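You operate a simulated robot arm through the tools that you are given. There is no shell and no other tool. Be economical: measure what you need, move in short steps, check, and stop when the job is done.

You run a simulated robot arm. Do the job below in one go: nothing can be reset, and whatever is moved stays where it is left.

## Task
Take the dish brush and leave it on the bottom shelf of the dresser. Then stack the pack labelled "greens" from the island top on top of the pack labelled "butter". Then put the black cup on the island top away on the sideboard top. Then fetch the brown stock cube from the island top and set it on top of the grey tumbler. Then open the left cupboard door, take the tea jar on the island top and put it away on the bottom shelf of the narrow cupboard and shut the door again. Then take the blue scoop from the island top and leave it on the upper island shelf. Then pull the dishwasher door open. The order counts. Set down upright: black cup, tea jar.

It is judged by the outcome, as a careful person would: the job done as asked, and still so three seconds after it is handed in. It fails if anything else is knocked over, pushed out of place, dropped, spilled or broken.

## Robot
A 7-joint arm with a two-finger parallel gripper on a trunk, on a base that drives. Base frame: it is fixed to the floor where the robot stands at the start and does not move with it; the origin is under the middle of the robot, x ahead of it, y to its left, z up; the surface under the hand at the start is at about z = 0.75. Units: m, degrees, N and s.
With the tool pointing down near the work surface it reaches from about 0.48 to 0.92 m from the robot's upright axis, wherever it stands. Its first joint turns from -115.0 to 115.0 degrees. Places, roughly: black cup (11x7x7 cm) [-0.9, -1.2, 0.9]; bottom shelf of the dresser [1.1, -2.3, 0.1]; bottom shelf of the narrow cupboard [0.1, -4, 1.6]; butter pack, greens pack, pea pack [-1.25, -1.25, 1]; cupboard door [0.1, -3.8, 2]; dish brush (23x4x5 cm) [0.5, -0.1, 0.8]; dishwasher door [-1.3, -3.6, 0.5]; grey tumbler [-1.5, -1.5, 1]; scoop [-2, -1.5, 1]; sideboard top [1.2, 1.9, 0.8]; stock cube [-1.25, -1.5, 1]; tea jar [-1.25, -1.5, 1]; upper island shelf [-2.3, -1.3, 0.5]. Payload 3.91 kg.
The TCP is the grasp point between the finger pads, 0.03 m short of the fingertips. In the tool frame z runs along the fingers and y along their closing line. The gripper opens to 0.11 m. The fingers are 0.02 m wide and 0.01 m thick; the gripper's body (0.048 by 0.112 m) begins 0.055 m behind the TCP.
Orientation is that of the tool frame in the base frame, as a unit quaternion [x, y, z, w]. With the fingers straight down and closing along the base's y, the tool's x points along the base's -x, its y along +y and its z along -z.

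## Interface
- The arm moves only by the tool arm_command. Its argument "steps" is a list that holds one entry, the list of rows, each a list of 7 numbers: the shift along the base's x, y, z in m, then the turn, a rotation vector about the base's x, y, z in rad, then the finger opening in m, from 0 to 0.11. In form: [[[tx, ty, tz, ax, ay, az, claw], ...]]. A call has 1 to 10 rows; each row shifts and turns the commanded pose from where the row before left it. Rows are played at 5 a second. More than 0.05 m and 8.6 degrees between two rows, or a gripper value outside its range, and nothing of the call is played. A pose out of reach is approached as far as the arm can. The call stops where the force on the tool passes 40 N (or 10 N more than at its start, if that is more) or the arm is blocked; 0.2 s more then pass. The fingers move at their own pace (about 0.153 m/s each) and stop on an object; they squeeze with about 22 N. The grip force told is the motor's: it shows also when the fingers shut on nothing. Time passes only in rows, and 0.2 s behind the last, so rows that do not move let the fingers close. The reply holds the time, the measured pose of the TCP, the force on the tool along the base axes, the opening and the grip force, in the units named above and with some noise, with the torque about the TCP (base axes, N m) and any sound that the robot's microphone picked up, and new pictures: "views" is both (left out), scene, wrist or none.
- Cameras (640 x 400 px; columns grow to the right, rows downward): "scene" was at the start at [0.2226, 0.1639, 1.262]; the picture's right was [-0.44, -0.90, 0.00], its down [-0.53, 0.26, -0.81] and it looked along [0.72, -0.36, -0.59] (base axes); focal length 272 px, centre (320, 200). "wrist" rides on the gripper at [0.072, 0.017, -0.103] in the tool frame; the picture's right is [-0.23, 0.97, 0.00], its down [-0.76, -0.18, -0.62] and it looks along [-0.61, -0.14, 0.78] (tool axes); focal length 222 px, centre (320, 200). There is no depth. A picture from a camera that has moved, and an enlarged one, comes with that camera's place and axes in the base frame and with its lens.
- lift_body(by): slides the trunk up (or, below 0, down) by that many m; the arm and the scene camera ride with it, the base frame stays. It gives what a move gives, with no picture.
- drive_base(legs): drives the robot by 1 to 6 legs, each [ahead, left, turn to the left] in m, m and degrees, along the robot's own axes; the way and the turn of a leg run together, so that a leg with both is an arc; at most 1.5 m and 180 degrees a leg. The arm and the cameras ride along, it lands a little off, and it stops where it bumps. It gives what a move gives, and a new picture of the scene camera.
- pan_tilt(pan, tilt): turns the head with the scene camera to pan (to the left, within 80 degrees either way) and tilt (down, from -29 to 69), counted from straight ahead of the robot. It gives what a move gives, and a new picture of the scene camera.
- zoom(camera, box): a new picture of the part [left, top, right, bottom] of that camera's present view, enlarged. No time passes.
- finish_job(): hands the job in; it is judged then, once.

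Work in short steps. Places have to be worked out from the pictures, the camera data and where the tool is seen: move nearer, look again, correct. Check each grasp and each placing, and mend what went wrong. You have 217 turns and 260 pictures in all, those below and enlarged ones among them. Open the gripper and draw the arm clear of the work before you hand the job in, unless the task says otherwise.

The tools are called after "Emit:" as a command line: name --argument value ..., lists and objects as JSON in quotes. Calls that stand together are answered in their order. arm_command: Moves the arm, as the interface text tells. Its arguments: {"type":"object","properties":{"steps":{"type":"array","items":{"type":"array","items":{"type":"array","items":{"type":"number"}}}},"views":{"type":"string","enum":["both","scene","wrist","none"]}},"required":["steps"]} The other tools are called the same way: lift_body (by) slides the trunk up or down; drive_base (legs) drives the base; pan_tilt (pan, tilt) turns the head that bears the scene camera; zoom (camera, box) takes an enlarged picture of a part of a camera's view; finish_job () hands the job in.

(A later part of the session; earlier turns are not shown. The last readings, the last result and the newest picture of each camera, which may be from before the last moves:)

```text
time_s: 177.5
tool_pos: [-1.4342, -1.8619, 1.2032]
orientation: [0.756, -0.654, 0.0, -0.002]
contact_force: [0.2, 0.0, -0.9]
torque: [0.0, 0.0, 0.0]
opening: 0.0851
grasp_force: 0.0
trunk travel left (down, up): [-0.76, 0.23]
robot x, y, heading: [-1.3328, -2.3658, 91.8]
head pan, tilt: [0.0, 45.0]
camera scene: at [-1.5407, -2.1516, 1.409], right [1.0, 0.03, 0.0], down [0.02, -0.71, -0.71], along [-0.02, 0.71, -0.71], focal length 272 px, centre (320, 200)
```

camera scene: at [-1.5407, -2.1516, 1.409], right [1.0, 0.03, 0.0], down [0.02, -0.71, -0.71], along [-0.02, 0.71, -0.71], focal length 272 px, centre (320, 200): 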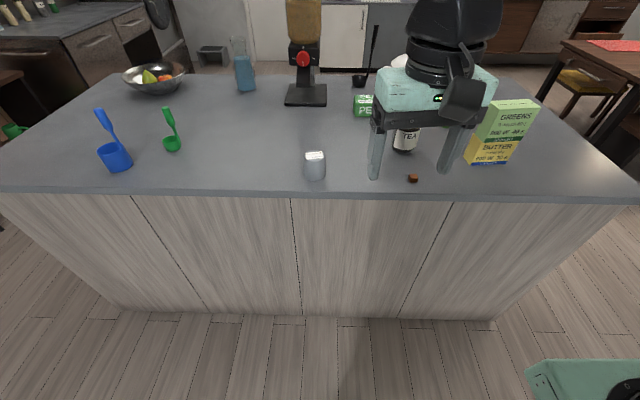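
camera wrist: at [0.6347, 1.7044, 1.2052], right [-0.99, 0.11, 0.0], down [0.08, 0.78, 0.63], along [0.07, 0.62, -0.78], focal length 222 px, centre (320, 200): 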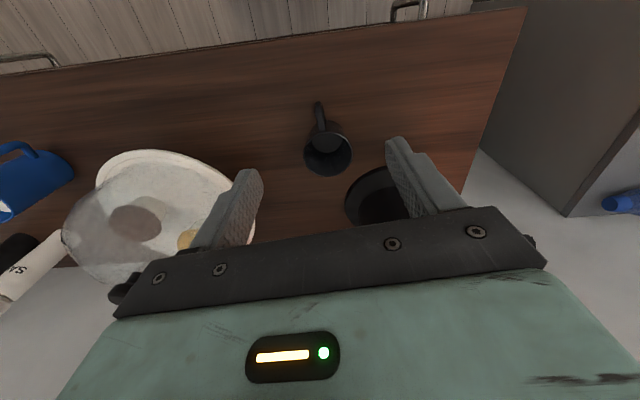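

The cube is at about (-1.296, -1.556) and the tumbler at (-1.57, -1.53). I look closely at the tumbler's top and the cube.

Emit:
drive_base --legs '[[0.1, 0, -2]]'

Emit:
zoom --camera "scene" --box '[280, 140, 440, 240]'

```text
time_s: 178.7
tool_pos: [-1.4196, -1.7541, 1.2031]
orientation: [0.747, -0.665, -0.002, -0.001]
contact_force: [-0.4, 0.6, 0.8]
torque: [-0.02, -0.01, 0.02]
opening: 0.0849
grasp_force: 0.0
trunk travel left (down, up): [-0.76, 0.23]
robot x, y, heading: [-1.3322, -2.2622, 89.8]
head pan, tilt: [0.0, 45.0]
camera scene: at [-1.5352, -2.0416, 1.409], right [1.0, 0.0, 0.0], down [0.0, -0.71, -0.71], along [0.0, 0.71, -0.71], focal length 272 px, centre (320, 200)
```

scene: 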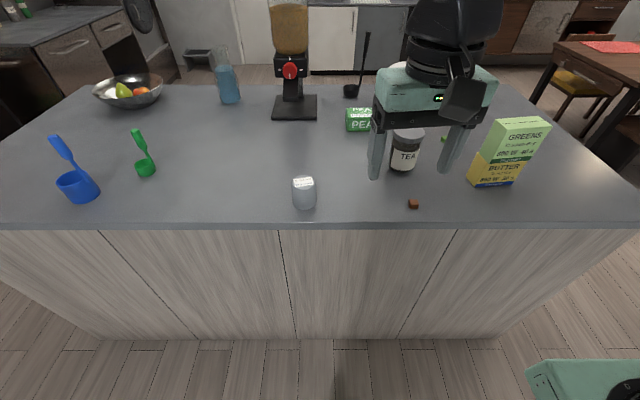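

```text
4.00 times, centred on (360, 190) of scene
camera zoom: at [-1.5352, -2.0416, 1.409], right [1.0, 0.0, 0.0], down [0.0, -0.71, -0.71], along [0.0, 0.71, -0.71], focal length 1089 px, centre (160, 240)
```

zoom: 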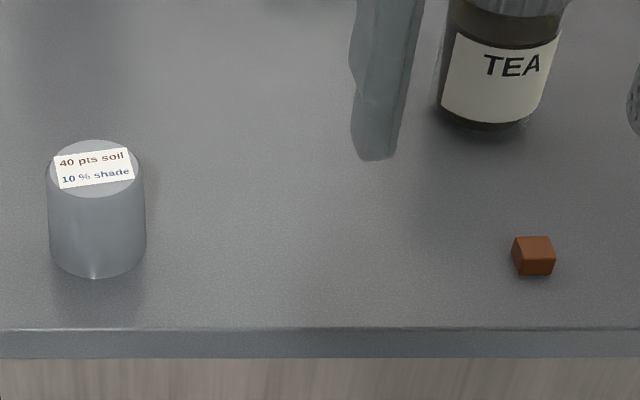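

The tumbler stands upside down, so its top (z≈0.97, at about (-1.575, -1.542)) is a flat closed disc. I move over the cube and look from above.

Emit:
arm_command --steps '[[[0.02, 0.0323, -0.02, 0, 0, 0, 0.085], [0.02, 0.0323, -0.02, 0, 0, 0, 0.07], [0.02, 0.0323, -0.02, 0, 0, 0, 0.06], [0.02, 0.0323, -0.02, 0, 0, 0, 0.06], [0.02, 0.0323, -0.02, 0, 0, 0, 0.06], [0.02, 0.0323, -0.02, 0, 0, 0, 0.06], [0, 0, -0.02, 0, 0, 0, 0.06]]]' --views "wrist"

Emit:
zoom --camera "wrist" --box '[220, 40, 420, 200]'

```text
time_s: 180.3
tool_pos: [-1.2978, -1.5602, 1.0596]
orientation: [0.746, -0.666, 0.0, -0.002]
contact_force: [0.5, -0.7, -0.5]
torque: [-0.04, -0.03, -0.01]
opening: 0.0604
grasp_force: 0.0
trunk travel left (down, up): [-0.76, 0.23]
robot x, y, heading: [-1.3301, -2.2621, 90.0]
head pan, tilt: [0.0, 45.0]
camera wrist: at [-1.3067, -1.6345, 1.1625], right [-0.99, 0.11, 0.0], down [0.09, 0.77, 0.63], along [0.07, 0.62, -0.78], focal length 222 px, centre (320, 200)
```

wrist: 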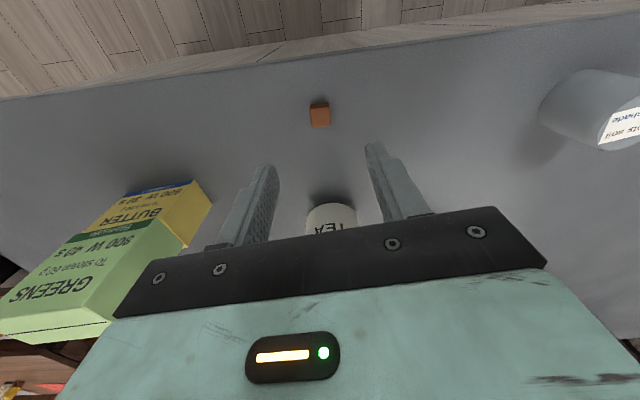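

```text
2.50 times, centred on (320, 120) of wrist
camera zoom: at [-1.3067, -1.6345, 1.1625], right [-0.99, 0.11, 0.0], down [0.09, 0.77, 0.63], along [0.07, 0.62, -0.78], focal length 555 px, centre (320, 400)
```

zoom: 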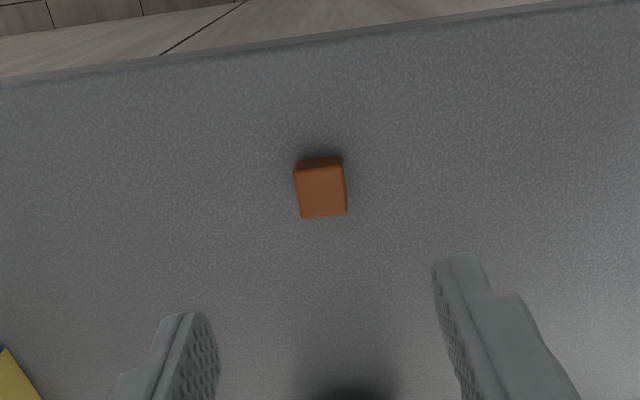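

The cube is directly below and square to the fingers. I go down and grip it with the fingertips.

Emit:
arm_command --steps '[[[0, 0.003, -0.045, 0, 0, 0, 0.06], [0, 0, -0.045, 0, 0, 0, 0.06], [0, 0, -0.032, 0, 0, 0, 0.06], [0, 0, 0, 0, 0, 0, 0.06]]]'

Emit:
zoom --camera "wrist" --box '[220, 100, 420, 240]'

```text
time_s: 181.3
tool_pos: [-1.3, -1.5601, 0.9382]
orientation: [0.747, -0.665, 0.0, -0.002]
contact_force: [0.0, -0.3, -0.1]
torque: [0.0, -0.01, 0.02]
opening: 0.0599
grasp_force: 0.0
trunk travel left (down, up): [-0.76, 0.23]
robot x, y, heading: [-1.3341, -2.2662, 90.1]
head pan, tilt: [0.0, 45.0]
camera scene: at [-1.5351, -2.0415, 1.409], right [1.0, 0.0, 0.0], down [0.0, -0.71, -0.71], along [0.0, 0.71, -0.71], focal length 272 px, centre (320, 200)
camera wrist: at [-1.3082, -1.6346, 1.0418], right [-0.99, 0.11, 0.0], down [0.09, 0.77, 0.63], along [0.07, 0.62, -0.78], focal length 222 px, centre (320, 200)
```

scene: 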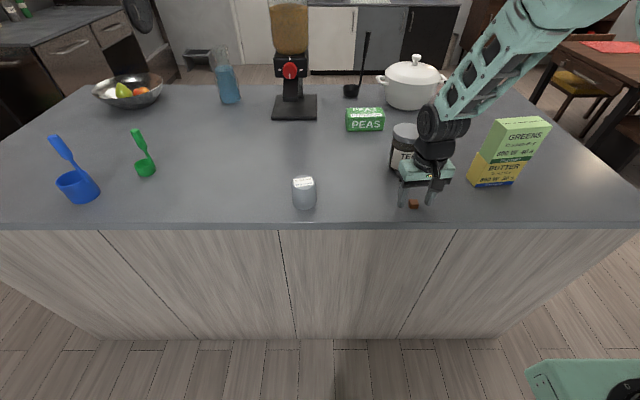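
wrist: 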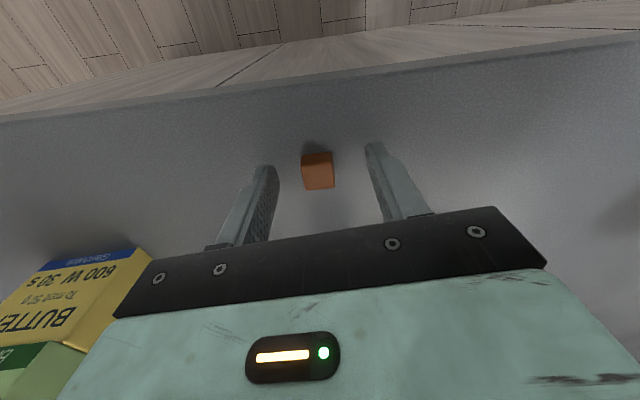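

```text
2.86 times, centred on (320, 170) of wrist
camera zoom: at [-1.3082, -1.6346, 1.0418], right [-0.99, 0.11, 0.0], down [0.09, 0.77, 0.63], along [0.07, 0.62, -0.78], focal length 635 px, centre (320, 286)
```

zoom: 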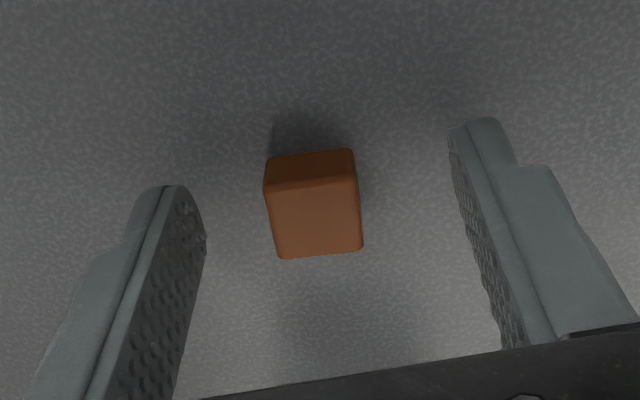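

It is aligned. I lower 3 mm, close, and lift.

Emit:
arm_command --steps '[[[0, 0.002, -0.003, 0, 0, 0, 0.05], [0, 0, 0, 0, 0, 0, 0.0], [0, 0, 0, 0, 0, 0, 0.0], [0, 0, 0, 0, 0, 0, 0.0], [0, 0, 0.04, 0, 0, 0, 0.0], [0, 0, 0.04, 0, 0, 0, 0.0], [0, 0, 0.02, 0, 0, 0, 0.0], [0, 0, 0, 0, 0, 0, 0.0]]]' --views "wrist"

Emit:
zoom --camera "scene" --box '[360, 120, 480, 220]'

```text
time_s: 183.1
tool_pos: [-1.302, -1.5566, 1.037]
orientation: [0.747, -0.665, -0.001, -0.002]
contact_force: [0.4, 0.1, -0.7]
torque: [-0.03, -0.01, -0.01]
opening: 0.0203
grasp_force: 22.4
trunk travel left (down, up): [-0.76, 0.23]
robot x, y, heading: [-1.3353, -2.2622, 90.0]
head pan, tilt: [0.0, 45.0]
camera wrist: at [-1.3104, -1.6302, 1.139], right [-0.99, 0.11, 0.0], down [0.09, 0.77, 0.63], along [0.07, 0.62, -0.78], focal length 222 px, centre (320, 200)
```

wrist: 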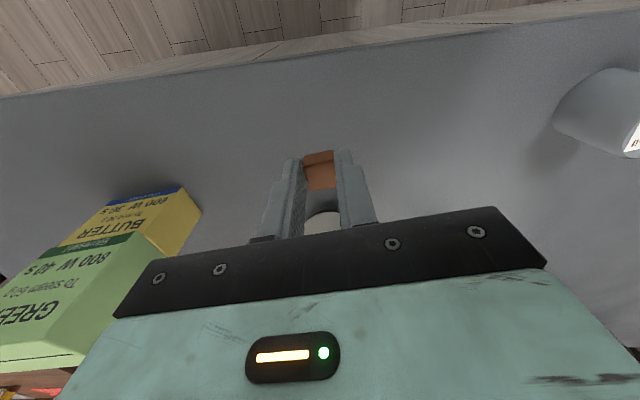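

```text
4.00 times, centred on (420, 170) of scene
camera zoom: at [-1.5352, -2.0415, 1.409], right [1.0, 0.0, 0.0], down [0.0, -0.71, -0.71], along [0.0, 0.71, -0.71], focal length 1089 px, centre (-80, 320)
```

zoom: 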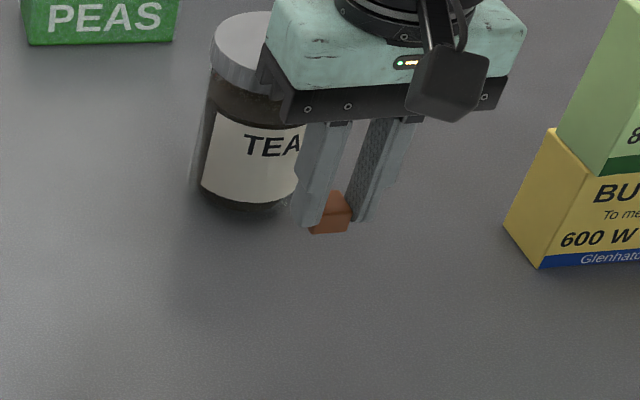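

The cube is held. I carry it over the tumbler at z≈1.07 and look.

Emit:
arm_command --steps '[[[0, 0, 0.03, 0, 0, 0, 0], [-0.0455, 0.0025, 0, 0, 0, 0, 0], [-0.0455, 0.0025, 0, 0, 0, 0, 0], [-0.0455, 0.0025, 0, 0, 0, 0, 0], [-0.0455, 0.0025, 0, 0, 0, 0, 0], [-0.0455, 0.0025, 0, 0, 0, 0, 0], [-0.0455, 0.0025, 0, 0, 0, 0, 0], [0, 0, 0, 0, 0, 0, 0]]]' --views "wrist"

Emit:
zoom --camera "scene" --box '[250, 120, 370, 220]'

```text
time_s: 184.9
tool_pos: [-1.5746, -1.5397, 1.0646]
orientation: [0.746, -0.666, -0.001, -0.002]
contact_force: [0.6, -0.8, -1.1]
torque: [0.01, 0.0, -0.02]
opening: 0.0206
grasp_force: 22.3
trunk travel left (down, up): [-0.76, 0.23]
robot x, y, heading: [-1.3372, -2.2646, 89.9]
head pan, tilt: [0.0, 45.0]
camera wrist: at [-1.583, -1.6145, 1.1665], right [-0.99, 0.11, 0.0], down [0.09, 0.77, 0.63], along [0.07, 0.62, -0.78], focal length 222 px, centre (320, 200)
```

wrist: 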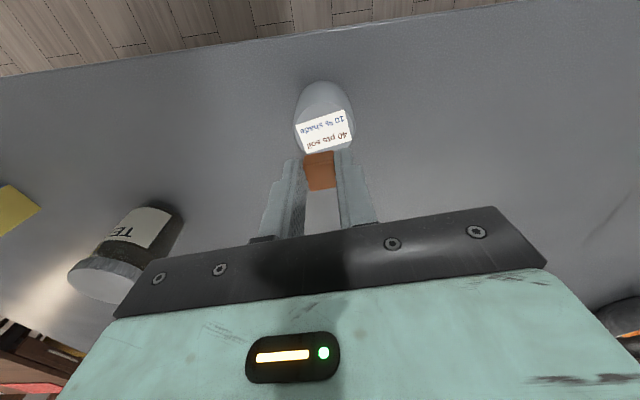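

```text
4.00 times, centred on (310, 170) of scene
camera zoom: at [-1.5352, -2.0415, 1.409], right [1.0, 0.0, 0.0], down [0.0, -0.71, -0.71], along [0.0, 0.71, -0.71], focal length 1089 px, centre (360, 320)
```

zoom: 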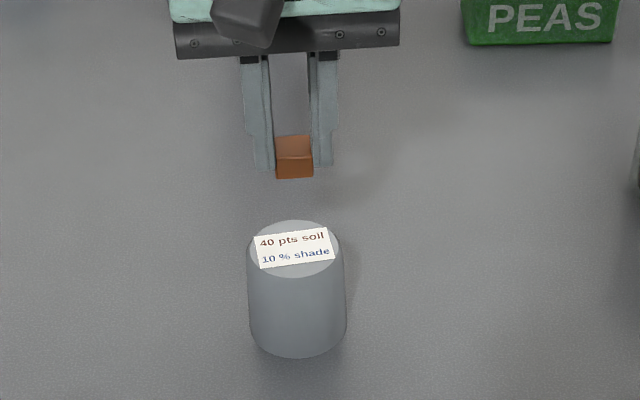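

The cube is centred over the tumbler in both views. I lower to just above it.

Emit:
arm_command --steps '[[[-0.002, 0, -0.03, 0, 0, 0, 0], [0, 0, -0.017, 0, 0, 0, 0], [0, 0, -0.003, 0, 0, 0, 0], [0, 0, -0.002, 0, 0, 0, 0], [0, 0, 0, 0, 0, 0, 0]]]' --views "none"

Emit:
zoom --camera "scene" --box '[260, 140, 350, 215]'

```text
time_s: 186.1
tool_pos: [-1.5743, -1.5406, 1.0139]
orientation: [0.747, -0.665, -0.001, -0.002]
contact_force: [0.5, -0.4, 0.7]
torque: [-0.02, -0.03, 0.03]
opening: 0.0204
grasp_force: 21.4
trunk travel left (down, up): [-0.76, 0.23]
robot x, y, heading: [-1.3351, -2.2615, 89.9]
head pan, tilt: [0.0, 45.0]
```

```text
5.33 times, centred on (305, 178) of scene
camera zoom: at [-1.5352, -2.0415, 1.409], right [1.0, 0.0, 0.0], down [0.0, -0.71, -0.71], along [0.0, 0.71, -0.71], focal length 1452 px, centre (400, 320)
```

zoom: 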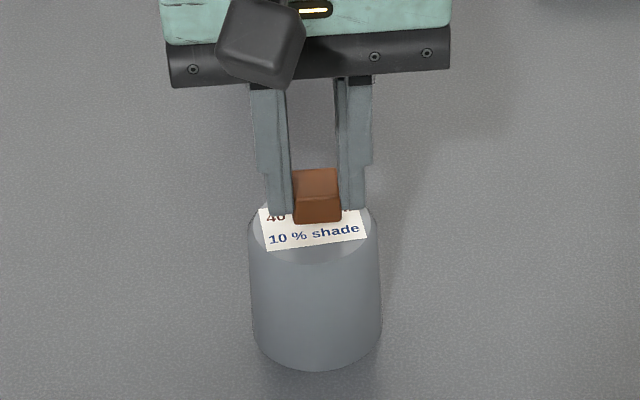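

Still a few mm above. I lower in 2 mm steps.

Emit:
arm_command --steps '[[[0, 0, -0.002, 0, 0, 0, 0], [0, 0, -0.002, 0, 0, 0, 0]]]' --views "none"

Emit:
arm_command --steps '[[[0, 0, -0.002, 0, 0, 0, 0]]]' --views "none"

```text
time_s: 186.7
tool_pos: [-1.5741, -1.5406, 1.0097]
orientation: [0.747, -0.665, 0.0, -0.003]
contact_force: [-0.2, 0.7, -0.3]
torque: [-0.01, 0.03, 0.02]
opening: 0.0204
grasp_force: 21.8
trunk travel left (down, up): [-0.76, 0.23]
robot x, y, heading: [-1.3299, -2.2605, 89.7]
head pan, tilt: [0.0, 45.0]
```

```text
time_s: 187.1
tool_pos: [-1.5743, -1.5406, 1.0095]
orientation: [0.747, -0.665, -0.002, -0.002]
contact_force: [0.3, 0.4, 1.0]
torque: [-0.01, 0.0, 0.0]
opening: 0.0204
grasp_force: 21.9
trunk travel left (down, up): [-0.76, 0.23]
robot x, y, heading: [-1.3314, -2.2632, 90.2]
head pan, tilt: [0.0, 45.0]
```

Emit:
arm_command --steps '[[[0, 0, -0.002, 0, 0, 0, 0], [0, 0, 0, 0, 0, 0, 0]]]' --views "none"

Emit:
zoom --camera "scene" --box '[260, 140, 350, 215]'

```text
time_s: 187.7
tool_pos: [-1.5736, -1.5416, 1.0071]
orientation: [0.746, -0.665, -0.001, -0.002]
contact_force: [-0.2, 0.0, -0.3]
torque: [-0.01, -0.04, 0.0]
opening: 0.0203
grasp_force: 22.6
trunk travel left (down, up): [-0.76, 0.23]
robot x, y, heading: [-1.334, -2.2611, 89.9]
head pan, tilt: [0.0, 45.0]
```

```text
5.33 times, centred on (305, 178) of scene
camera zoom: at [-1.5352, -2.0415, 1.409], right [1.0, 0.0, 0.0], down [0.0, -0.71, -0.71], along [0.0, 0.71, -0.71], focal length 1452 px, centre (400, 320)
```

zoom: 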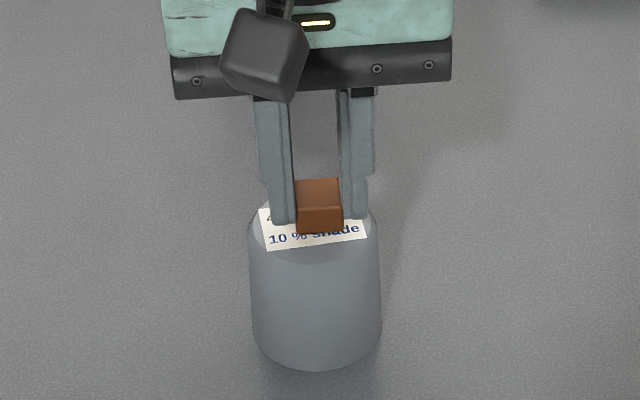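

No contact yet. I keep going in 2 mm steps.

Emit:
arm_command --steps '[[[0, 0, -0.002, 0, 0, 0, 0], [0, 0, -0.001, 0, 0, 0, 0], [0, 0, 0, 0, 0, 0, 0]]]' --views "none"

Emit:
arm_command --steps '[[[0, 0, -0.002, 0, 0, 0, 0], [0, 0, 0, 0, 0, 0, 0]]]' --views "none"

Emit:
zoom --camera "scene" --box '[260, 140, 350, 215]'

```text
time_s: 188.5
tool_pos: [-1.5748, -1.5409, 1.005]
orientation: [0.747, -0.665, -0.001, -0.001]
contact_force: [-0.8, -0.8, 0.0]
torque: [-0.03, 0.03, -0.01]
opening: 0.0203
grasp_force: 22.2
trunk travel left (down, up): [-0.76, 0.23]
robot x, y, heading: [-1.333, -2.262, 90.0]
head pan, tilt: [0.0, 45.0]
```

```text
time_s: 189.1
tool_pos: [-1.5744, -1.5403, 1.0031]
orientation: [0.747, -0.665, -0.002, -0.002]
contact_force: [1.4, -0.3, 4.1]
torque: [0.02, -0.01, -0.01]
opening: 0.0203
grasp_force: 21.6
trunk travel left (down, up): [-0.76, 0.23]
robot x, y, heading: [-1.3299, -2.2638, 90.0]
head pan, tilt: [0.0, 45.0]
```

```text
5.33 times, centred on (305, 178) of scene
camera zoom: at [-1.5351, -2.0417, 1.4091], right [1.0, 0.0, 0.0], down [0.0, -0.71, -0.71], along [0.0, 0.71, -0.71], focal length 1452 px, centre (400, 320)
```

zoom: 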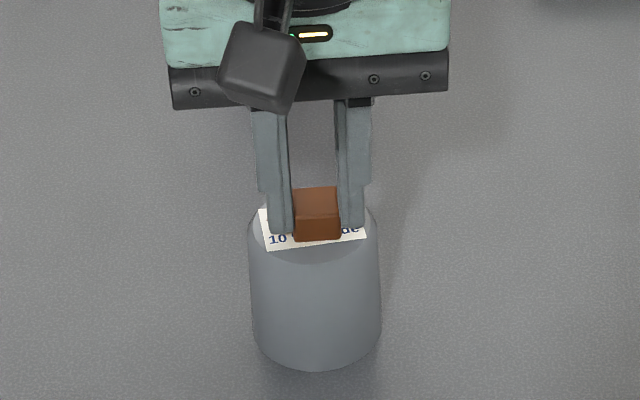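

Contact at 4 N, with the cube nearly centred. I open and rise straight up.

Emit:
arm_command --steps '[[[0, 0, 0, 0, 0, 0, 0.03], [0, 0, 0, 0, 0, 0, 0.05], [0, 0, 0, 0, 0, 0, 0.05], [0, 0, 0.03, 0, 0, 0, 0.05], [0, 0, 0.04, 0, 0, 0, 0.05], [0, 0, 0.04, 0, 0, 0, 0.05]]]' --views "wrist"

Emit:
zoom --camera "scene" --box '[250, 120, 450, 240]'

```text
time_s: 190.5
tool_pos: [-1.5761, -1.5431, 1.1133]
orientation: [0.747, -0.665, -0.002, -0.003]
contact_force: [0.2, -0.5, 0.3]
torque: [-0.03, -0.01, -0.03]
opening: 0.0499
grasp_force: 0.0
trunk travel left (down, up): [-0.76, 0.23]
robot x, y, heading: [-1.3293, -2.262, 90.1]
head pan, tilt: [0.0, 45.0]
camera wrist: at [-1.5846, -1.6179, 1.215], right [-0.99, 0.11, 0.0], down [0.09, 0.78, 0.63], along [0.07, 0.62, -0.78], focal length 222 px, centre (320, 200)
```

wrist: 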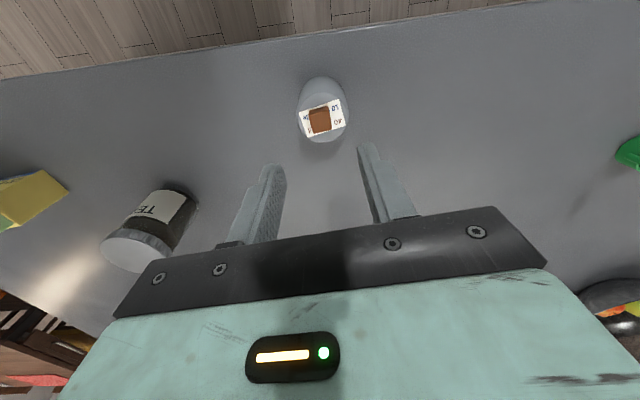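

```text
3.20 times, centred on (350, 180) of scene
camera zoom: at [-1.5353, -2.0412, 1.4088], right [1.0, 0.0, 0.0], down [0.0, -0.71, -0.71], along [0.0, 0.71, -0.71], focal length 872 px, centre (224, 264)
```

zoom: 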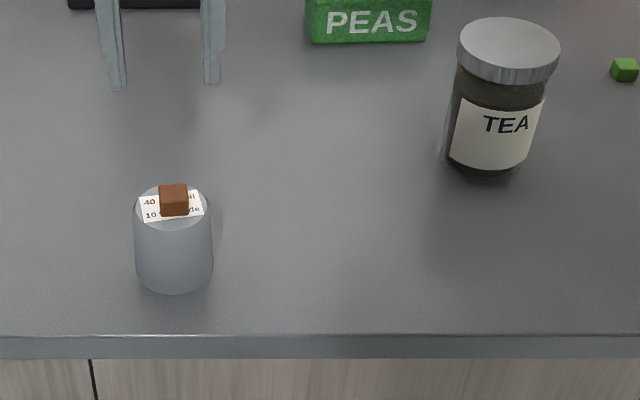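

The cube rests on the tumbler. Now the cupboard: I retract the arm, turn round to the kitchen wall and look for the cupboard door.

Emit:
arm_command --steps '[[[0.02, -0.045, 0.03, 0, 0, 0, 0.05], [0.02, -0.045, 0.03, 0, 0, 0, 0.05], [0.02, -0.045, 0.02, 0, 0, 0, 0.05], [0.02, -0.045, 0, 0, 0, 0, 0.05], [0.02, -0.045, 0, 0, 0, 0, 0.05]]]' --views "none"

Emit:
drive_base --legs '[[-0.2, 0, 0], [0, 0, -140]]'

Emit:
pan_tilt --pan 0 --tilt -5

```text
refused: row 1 steps farther than a row can; nothing moved
```

```text
time_s: 198.0
tool_pos: [-0.7021, -2.8893, 1.113]
orientation: [0.39, 0.921, -0.001, 0.001]
contact_force: [1.1, 0.4, 0.6]
torque: [-0.01, 0.0, 0.02]
opening: 0.05
grasp_force: 0.1
trunk travel left (down, up): [-0.76, 0.23]
robot x, y, heading: [-1.3331, -2.4711, -52.4]
head pan, tilt: [0.0, 45.0]
camera scene: at [-1.0323, -2.522, 1.409], right [-0.79, -0.61, 0.0], down [-0.43, 0.56, -0.71], along [0.43, -0.56, -0.71], focal length 272 px, centre (320, 200)
```

scene: 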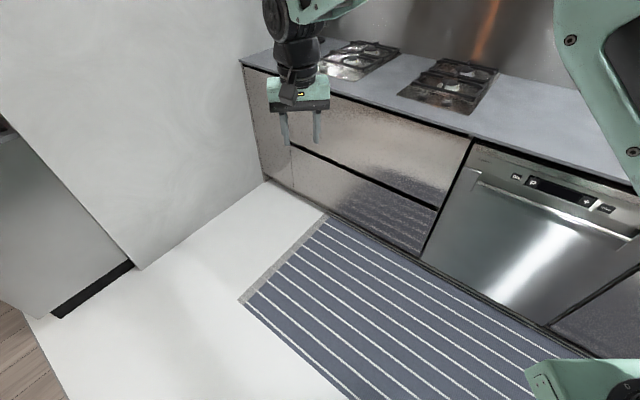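

```text
time_s: 199.2
tool_pos: [-0.7024, -2.8898, 1.1128]
orientation: [0.39, 0.921, -0.001, 0.001]
contact_force: [-0.4, -0.4, -1.0]
torque: [-0.01, 0.01, 0.02]
opening: 0.0501
grasp_force: 0.0
trunk travel left (down, up): [-0.76, 0.23]
robot x, y, heading: [-1.3328, -2.4656, -52.5]
head pan, tilt: [0.0, -5.0]
camera scene: at [-1.0285, -2.5269, 1.4876], right [-0.79, -0.61, 0.0], down [0.05, -0.07, -1.0], along [0.61, -0.79, 0.09], focal length 272 px, centre (320, 200)
```

scene: 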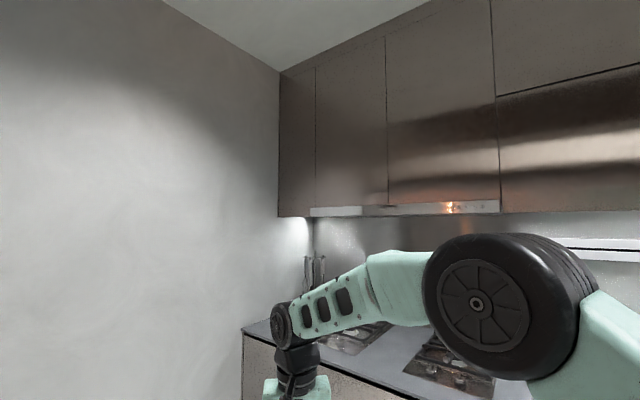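

The narrow cupboard is the leftmost wall unit (x≈0–0.3, bottom z≈1.55). I zoom in on its door for a handle.

Emit:
zoom --camera "scene" --box '[250, 60, 420, 240]'

```text
2.22 times, centred on (335, 150) of scene
camera zoom: at [-1.0285, -2.5269, 1.4876], right [-0.79, -0.61, 0.0], down [0.05, -0.07, -1.0], along [0.61, -0.79, 0.09], focal length 605 px, centre (287, 311)
```

zoom: 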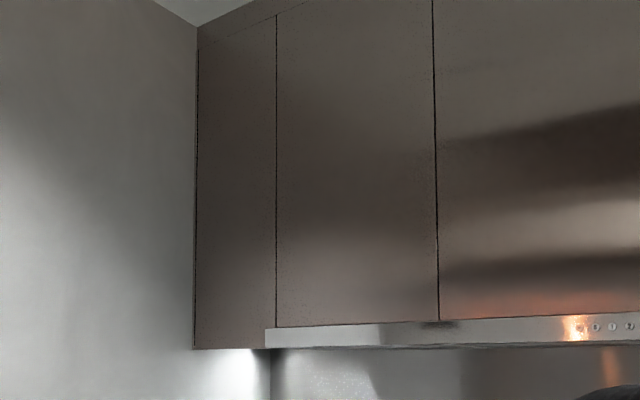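

No visible handle; I need a nearer look from below. I tuck the arm and drive closer to the cupboard.

Emit:
arm_command --steps '[[[-0.045, 0.003, 0.01, 0, 0, 0, 0.05], [-0.045, 0.003, 0.01, 0, 0, 0, 0.05], [-0.045, 0.003, 0.01, 0, 0, 0, 0.05], [-0.045, 0.003, 0.01, 0, 0, 0, 0.05], [-0.045, 0.003, 0.01, 0, 0, 0, 0.05], [-0.045, 0.003, 0.01, 0, 0, 0, 0.05]]]' --views "none"

Emit:
drive_base --legs '[[0, 0, -37.5], [0.3, 1.1, 0]]'

Emit:
pan_tilt --pan 0 --tilt -15

```text
time_s: 200.6
tool_pos: [-0.9704, -2.8718, 1.1724]
orientation: [0.39, 0.921, -0.002, 0.001]
contact_force: [0.1, -1.0, -0.7]
torque: [-0.02, 0.08, 0.01]
opening: 0.05
grasp_force: 0.0
trunk travel left (down, up): [-0.76, 0.23]
robot x, y, heading: [-1.3326, -2.4659, -52.5]
head pan, tilt: [0.0, -5.0]
```

```text
time_s: 208.1
tool_pos: [-0.1904, -3.3095, 1.1747]
orientation: [0.664, 0.748, -0.002, 0.0]
contact_force: [-1.8, 0.5, 0.4]
torque: [0.04, 0.01, 0.0]
opening: 0.0499
grasp_force: 0.1
trunk travel left (down, up): [-0.76, 0.23]
robot x, y, heading: [-0.236, -2.766, -89.7]
head pan, tilt: [0.0, -5.0]
camera scene: at [-0.0276, -2.9998, 1.4877], right [-1.0, 0.0, 0.0], down [0.0, -0.09, -1.0], along [0.0, -1.0, 0.09], focal length 272 px, centre (320, 200)
```

scene: 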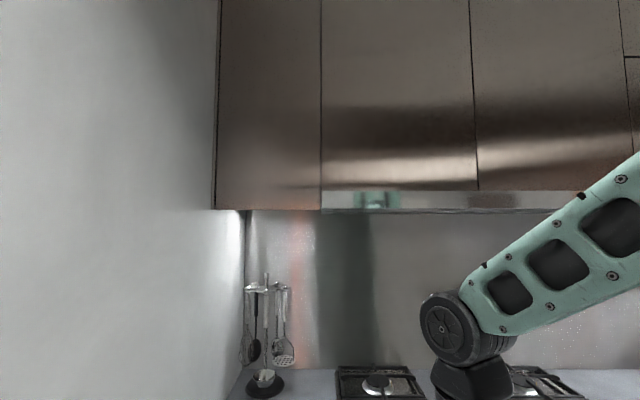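

```text
time_s: 208.8
tool_pos: [-0.1905, -3.3108, 1.1731]
orientation: [0.663, 0.749, -0.002, 0.001]
contact_force: [0.4, 0.3, 0.2]
torque: [-0.01, -0.04, 0.01]
opening: 0.0502
grasp_force: 0.1
trunk travel left (down, up): [-0.76, 0.23]
robot x, y, heading: [-0.2397, -2.7686, -89.5]
head pan, tilt: [0.0, -15.0]
camera scene: at [-0.0276, -2.9928, 1.5023], right [-1.0, 0.0, 0.0], down [0.0, -0.26, -0.97], along [0.0, -0.97, 0.26], focal length 272 px, centre (320, 200)
```

scene: 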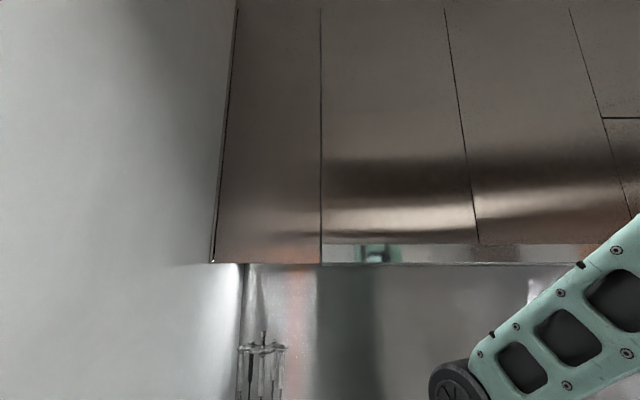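

I zoom in on the narrow door's edges.

Emit:
zoom --camera "scene" --box '[200, 180, 340, 280]'

Emit:
pan_tilt --pan 5 --tilt -29

```text
4.00 times, centred on (270, 230) of scene
camera zoom: at [-0.0276, -2.9928, 1.5023], right [-1.0, 0.0, 0.0], down [0.0, -0.26, -0.97], along [0.0, -0.97, 0.26], focal length 1089 px, centre (520, 80)
```

zoom: 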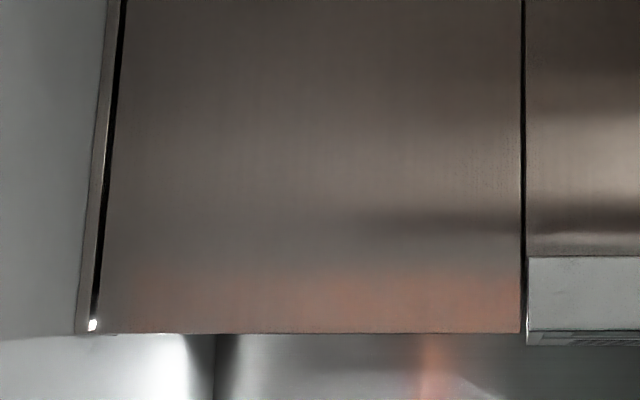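

```text
time_s: 209.6
tool_pos: [-0.1914, -3.3106, 1.1739]
orientation: [0.664, 0.748, -0.001, 0.002]
contact_force: [-0.8, -0.9, 0.6]
torque: [0.04, 0.0, 0.01]
opening: 0.0502
grasp_force: 0.0
trunk travel left (down, up): [-0.76, 0.23]
robot x, y, heading: [-0.2334, -2.7679, -89.9]
head pan, tilt: [5.0, -28.6]
camera scene: at [-0.0218, -2.9791, 1.52], right [-1.0, -0.09, 0.0], down [0.04, -0.48, -0.88], along [0.08, -0.87, 0.48], focal length 272 px, centre (320, 200)
```

scene: 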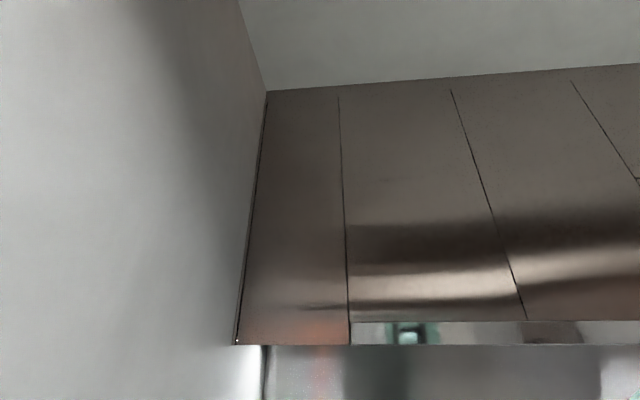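

The door has no handle; perhaps it is pulled by its lower edge. I lower the trunk to look at the underside.

Emit:
lift_body --by -0.35

Emit:
pan_tilt --pan 8 --tilt -29

Emit:
zoom --camera "scene" --box '[180, 80, 380, 280]'

```text
time_s: 213.0
tool_pos: [-0.1908, -3.3086, 0.8241]
orientation: [0.663, 0.748, -0.002, 0.001]
contact_force: [0.2, -0.9, 0.0]
torque: [0.01, 0.0, 0.01]
opening: 0.0503
grasp_force: 0.0
trunk travel left (down, up): [-0.41, 0.58]
robot x, y, heading: [-0.2353, -2.7685, -89.6]
head pan, tilt: [5.0, -28.6]
```

```text
time_s: 213.6
tool_pos: [-0.1907, -3.31, 0.8238]
orientation: [0.663, 0.748, -0.001, 0.001]
contact_force: [0.6, 0.6, -0.1]
torque: [0.0, 0.0, -0.01]
opening: 0.05
grasp_force: 0.0
trunk travel left (down, up): [-0.41, 0.58]
robot x, y, heading: [-0.2372, -2.7702, -89.7]
head pan, tilt: [8.0, -28.6]
camera scene: at [-0.0184, -2.9786, 1.17], right [-0.99, -0.14, 0.0], down [0.07, -0.47, -0.88], along [0.13, -0.87, 0.48], focal length 272 px, centre (320, 200)
```

scene: 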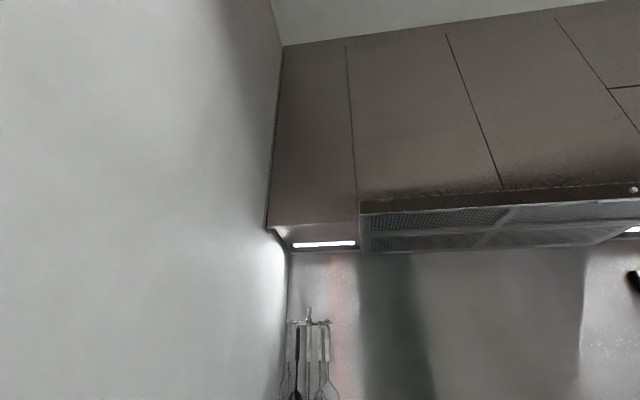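

```text
2.00 times, centred on (280, 180) of scene
camera zoom: at [-0.0184, -2.9786, 1.17], right [-0.99, -0.14, 0.0], down [0.07, -0.47, -0.88], along [0.13, -0.87, 0.48], focal length 545 px, centre (400, 240)
```

zoom: 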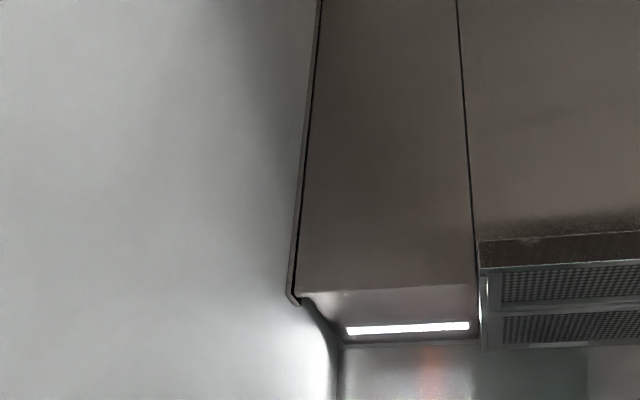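

Emit:
zoom --camera "scene" --box '[260, 210, 370, 260]'

```text
5.82 times, centred on (315, 235) of scene
camera zoom: at [-0.0184, -2.9786, 1.17], right [-0.99, -0.14, 0.0], down [0.07, -0.47, -0.88], along [0.13, -0.87, 0.48], focal length 1584 px, centre (349, -4)
```

zoom: 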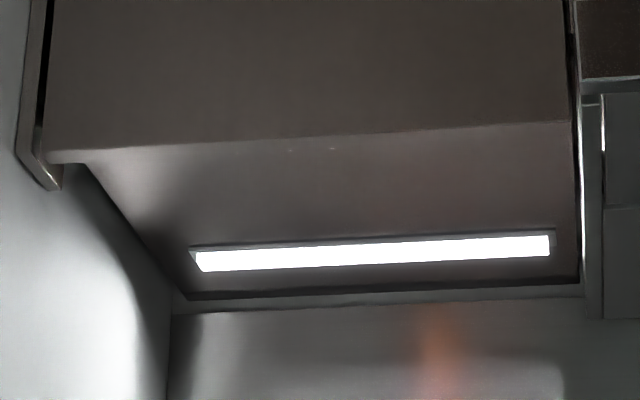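

The door overlays the cabinet and no handle shows from here. I raise the trunk and pitch the hand to point at the cupboard, so that the wrist camera can look up at the lower edge from close by.

Emit:
lift_body --by 0.4

Emit:
arm_command --steps '[[[0.01, -0.01, 0.01, -0.14, 0, 0, 0.05], [0.01, -0.01, 0.01, -0.14, 0, 0, 0.05], [0.01, -0.01, 0.01, -0.14, 0, 0, 0.05], [0.01, -0.01, 0.01, -0.14, 0, 0, 0.05], [0.01, -0.01, 0.01, -0.14, 0, 0, 0.05], [0.01, -0.01, 0.01, -0.14, 0, 0, 0.05], [0.01, -0.01, 0.01, -0.14, 0, 0, 0.05], [0.01, -0.01, 0.01, -0.14, 0, 0, 0.05], [0.01, -0.01, 0.01, -0.14, 0, 0, 0.05], [0.01, -0.01, 0.01, -0.14, 0, 0, 0.05]]]'

```text
time_s: 217.5
tool_pos: [-0.1904, -3.3099, 1.2232]
orientation: [0.663, 0.748, -0.002, 0.0]
contact_force: [-0.2, 0.6, -0.1]
torque: [0.01, 0.05, 0.04]
opening: 0.05
grasp_force: 0.1
trunk travel left (down, up): [-0.81, 0.18]
robot x, y, heading: [-0.2362, -2.7683, -89.5]
head pan, tilt: [8.0, -28.6]
```

```text
time_s: 219.7
tool_pos: [-0.091, -3.4094, 1.3258]
orientation: [0.507, 0.571, -0.483, 0.429]
contact_force: [-0.1, 0.2, -0.1]
torque: [0.03, 0.01, 0.0]
opening: 0.0503
grasp_force: 0.0
trunk travel left (down, up): [-0.81, 0.18]
robot x, y, heading: [-0.2358, -2.768, -89.8]
head pan, tilt: [8.0, -28.6]
camera scene: at [-0.0186, -2.9784, 1.5701], right [-0.99, -0.14, 0.0], down [0.07, -0.47, -0.88], along [0.13, -0.87, 0.48], focal length 272 px, centre (320, 200)
camera wrist: at [-0.082, -3.2962, 1.2683], right [0.99, -0.02, 0.11], down [-0.09, 0.49, 0.87], along [-0.07, -0.87, 0.48], focal length 222 px, centre (320, 200)
```

scene: 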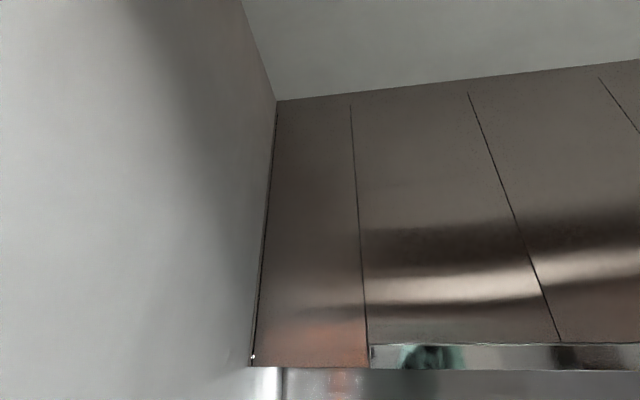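
wrist: 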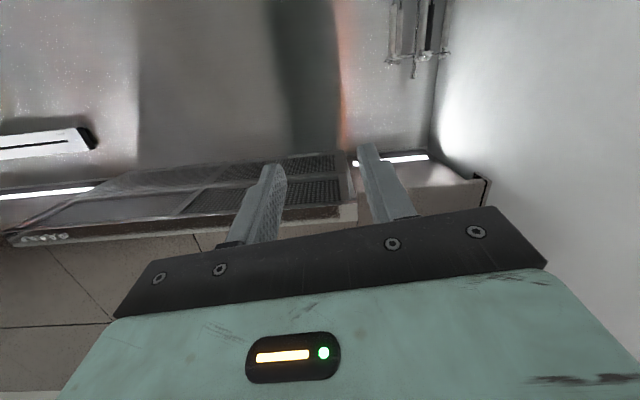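

I bring the hand under the narrow cupboard for a close view.

Emit:
arm_command --steps '[[[0.03, -0.01, 0, 0, 0, 0, 0.05], [0.03, -0.01, 0, 0, 0, 0, 0.05], [0.03, -0.01, 0, 0, 0, 0, 0.05], [0.03, -0.01, 0, 0, 0, 0, 0.05], [0.03, -0.01, 0, 0, 0, 0, 0.05]]]' --views "wrist"

Emit:
zoom --camera "wrist" --box '[200, 100, 400, 240]'

```text
time_s: 220.9
tool_pos: [0.06, -3.461, 1.324]
orientation: [0.507, 0.57, -0.483, 0.429]
contact_force: [-0.4, 0.1, 0.9]
torque: [0.02, 0.02, -0.01]
opening: 0.05
grasp_force: 0.1
trunk travel left (down, up): [-0.81, 0.18]
robot x, y, heading: [-0.2355, -2.7678, -90.1]
head pan, tilt: [8.0, -28.6]
camera wrist: at [0.0687, -3.3463, 1.2671], right [0.99, -0.02, 0.11], down [-0.08, 0.49, 0.87], along [-0.07, -0.87, 0.48], focal length 222 px, centre (320, 200)
```

wrist: 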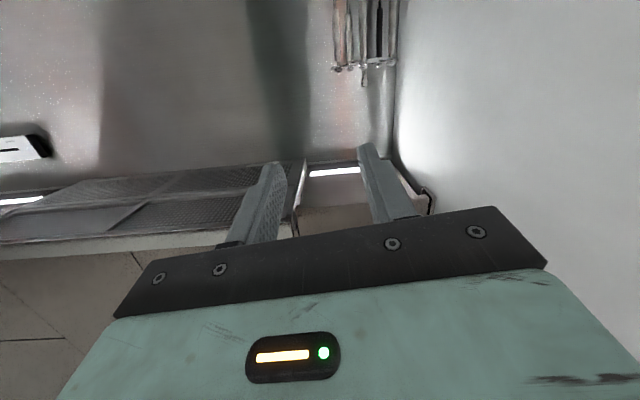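

```text
2.86 times, centred on (300, 170) of wrist
camera zoom: at [0.0687, -3.3463, 1.2671], right [0.99, -0.02, 0.11], down [-0.08, 0.49, 0.87], along [-0.07, -0.87, 0.48], focal length 635 px, centre (377, 286)
```

zoom: 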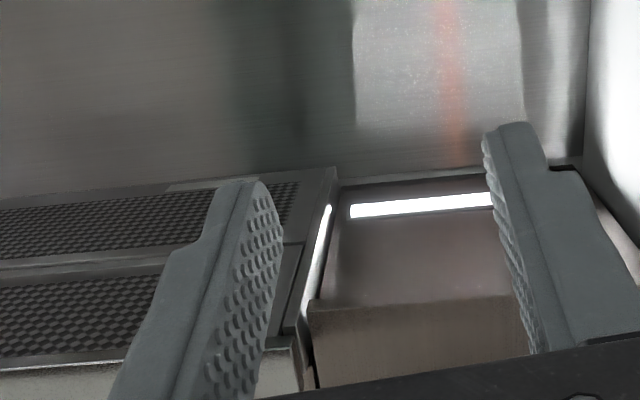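

I move closer beneath the door's lower edge.

Emit:
arm_command --steps '[[[0.005, -0.03, 0.025, 0, 0, 0, 0.11], [0.005, -0.03, 0.025, 0, 0, 0, 0.11], [0.005, -0.03, 0.025, 0, 0, 0, 0.11], [0.005, -0.03, 0.025, 0, 0, 0, 0.11]]]' --views "wrist"

Emit:
zoom --camera "wrist" --box '[200, 80, 420, 230]'

```text
time_s: 221.9
tool_pos: [0.0815, -3.5796, 1.4221]
orientation: [0.506, 0.572, -0.483, 0.429]
contact_force: [-1.2, 0.5, 0.1]
torque: [-0.02, -0.01, 0.01]
opening: 0.1098
grasp_force: 0.1
trunk travel left (down, up): [-0.81, 0.18]
robot x, y, heading: [-0.238, -2.769, -89.6]
head pan, tilt: [8.0, -28.6]
camera wrist: at [0.0897, -3.4648, 1.3665], right [0.99, -0.02, 0.11], down [-0.08, 0.48, 0.87], along [-0.07, -0.87, 0.48], focal length 222 px, centre (320, 200)
```

wrist: 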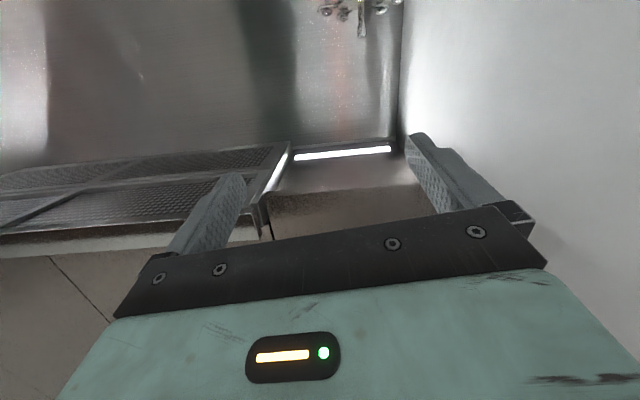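

```text
2.67 times, centred on (310, 155) of wrist
camera zoom: at [0.0897, -3.4648, 1.3665], right [0.99, -0.02, 0.11], down [-0.08, 0.48, 0.87], along [-0.07, -0.87, 0.48], focal length 592 px, centre (347, 320)
```

zoom: 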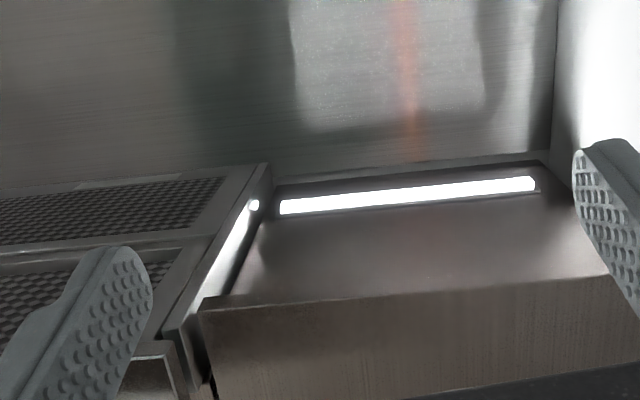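

I zoom tightly on the door's lower right corner to see how the edge is built.

Emit:
zoom --camera "wrist" --box '[250, 150, 350, 225]'

```text
5.33 times, centred on (300, 188) of wrist
camera zoom: at [0.0897, -3.4648, 1.3665], right [0.99, -0.02, 0.11], down [-0.08, 0.48, 0.87], along [-0.07, -0.87, 0.48], focal length 1185 px, centre (427, 267)
```

zoom: 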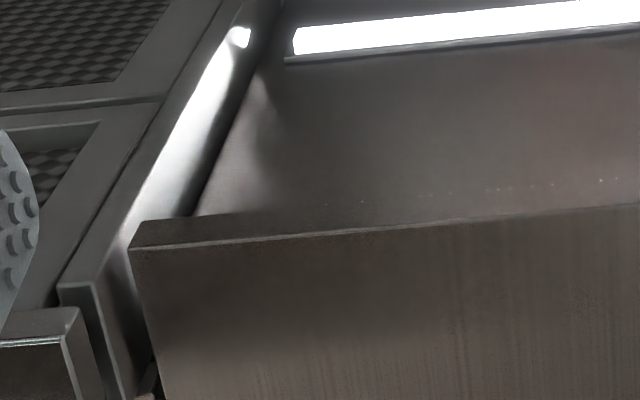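

Now it is clear: the door is a 2 cm board, front at y≈-3.794, right edge x≈-0.03, bottom z≈1.533. It overhangs the carcass, so I can pinch its lower edge from below. I retract, drive nearer, and turn the hand upward.

Emit:
arm_command --steps '[[[-0.01, 0.045, -0.01, 0, 0, 0, 0.11], [-0.01, 0.045, -0.01, 0, 0, 0, 0.11], [-0.01, 0.045, -0.01, 0, 0, 0, 0.11], [-0.01, 0.045, -0.01, 0, 0, 0, 0.11]]]' --views "none"

Emit:
drive_base --legs '[[0.3, 0, 0]]'

Emit:
arm_command --steps '[[[0, 0.01, -0.02, -0.14, 0, 0, 0.11], [0, 0.01, -0.02, -0.14, 0, 0, 0.11], [0, 0.01, -0.02, -0.14, 0, 0, 0.11], [0, 0, 0, -0.14, 0, 0, 0.11], [0, 0, 0, -0.14, 0, 0, 0.11]]]'

```text
time_s: 222.9
tool_pos: [0.0398, -3.3963, 1.3826]
orientation: [0.507, 0.571, -0.483, 0.428]
contact_force: [-0.6, -0.6, 0.2]
torque: [0.0, 0.02, 0.01]
opening: 0.1103
grasp_force: 0.1
trunk travel left (down, up): [-0.81, 0.18]
robot x, y, heading: [-0.2405, -2.7697, -90.0]
head pan, tilt: [8.0, -28.6]
```

```text
time_s: 224.9
tool_pos: [0.038, -3.6973, 1.3821]
orientation: [0.509, 0.569, -0.485, 0.427]
contact_force: [-0.4, 0.4, -0.5]
torque: [0.01, -0.03, 0.0]
opening: 0.1099
grasp_force: 0.0
trunk travel left (down, up): [-0.81, 0.18]
robot x, y, heading: [-0.2346, -3.0693, -90.1]
head pan, tilt: [8.0, -28.6]
camera scene: at [-0.0196, -3.2793, 1.57], right [-0.99, -0.14, 0.0], down [0.07, -0.47, -0.88], along [0.12, -0.87, 0.48], focal length 272 px, centre (320, 200)
```

scene: 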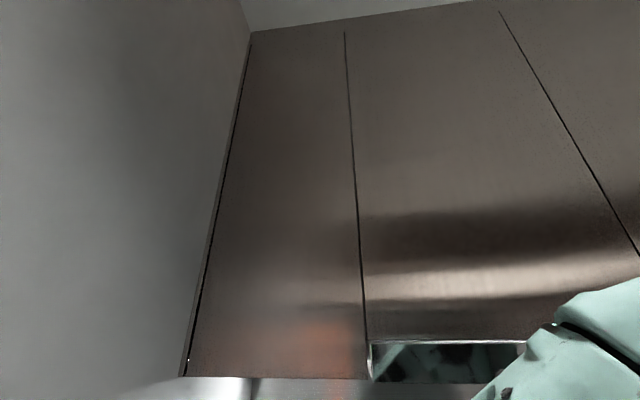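

```text
time_s: 226.1
tool_pos: [0.0354, -3.668, 1.3225]
orientation: [-0.331, -0.367, 0.651, -0.576]
contact_force: [-0.7, 0.7, -0.3]
torque: [0.02, 0.01, 0.04]
opening: 0.1098
grasp_force: 0.1
trunk travel left (down, up): [-0.81, 0.18]
robot x, y, heading: [-0.2354, -3.07, -90.5]
head pan, tilt: [8.0, -28.6]
camera scene: at [-0.0198, -3.2792, 1.5701], right [-0.99, -0.14, 0.0], down [0.07, -0.48, -0.88], along [0.12, -0.87, 0.48], focal length 272 px, centre (320, 200)
camera wrist: at [0.0452, -3.6169, 1.2053], right [0.99, 0.05, 0.1], down [-0.08, 0.93, 0.35], along [-0.08, -0.36, 0.93], focal length 222 px, centre (320, 200)
```

scene: 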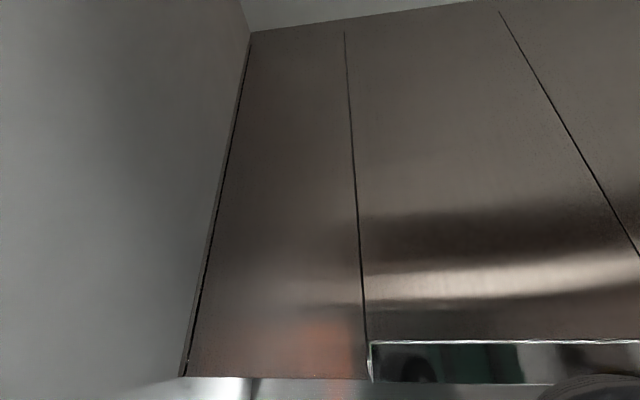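
wrist: 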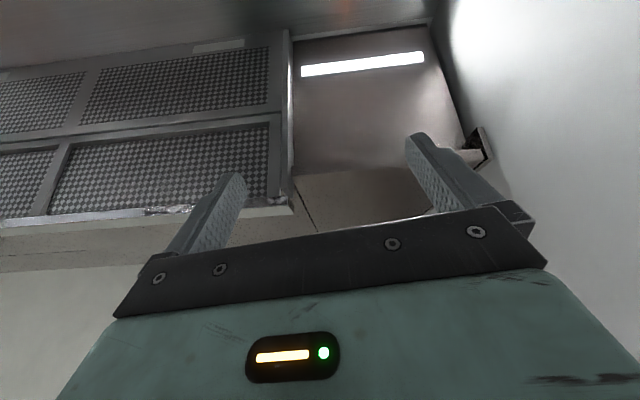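

A much better upward view. I zoom on the lower edge again.

Emit:
zoom --camera "wrist" --box '[260, 120, 360, 220]'

Emit:
zoom --camera "wrist" --box '[400, 100, 500, 200]'

```text
4.00 times, centred on (310, 170) of wrist
camera zoom: at [0.0452, -3.6169, 1.2053], right [0.99, 0.05, 0.1], down [-0.08, 0.93, 0.35], along [-0.08, -0.36, 0.93], focal length 888 px, centre (360, 320)
```

zoom: 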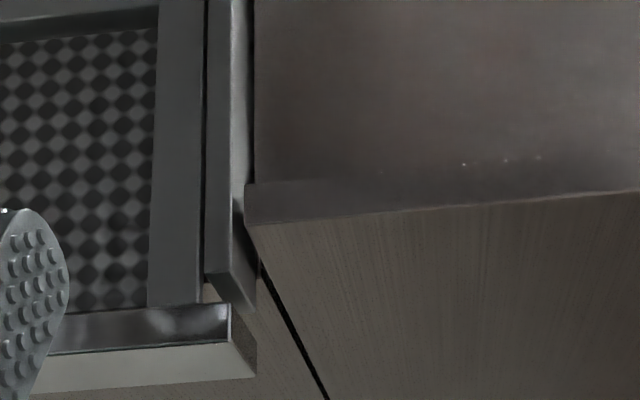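

```text
4.00 times, centred on (450, 150) of wrist
camera zoom: at [0.0452, -3.6169, 1.2053], right [0.99, 0.05, 0.1], down [-0.08, 0.93, 0.35], along [-0.08, -0.36, 0.93], focal length 888 px, centre (-200, 400)
```

zoom: 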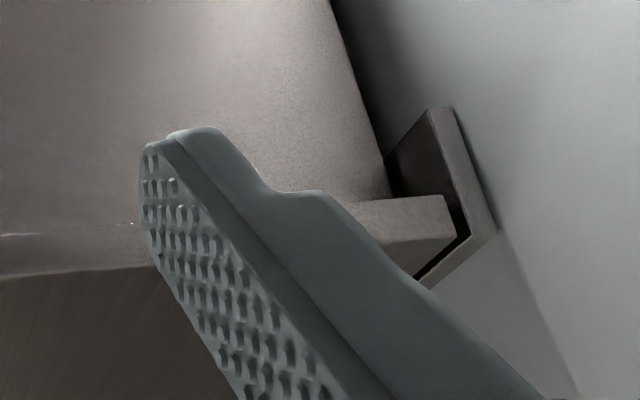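

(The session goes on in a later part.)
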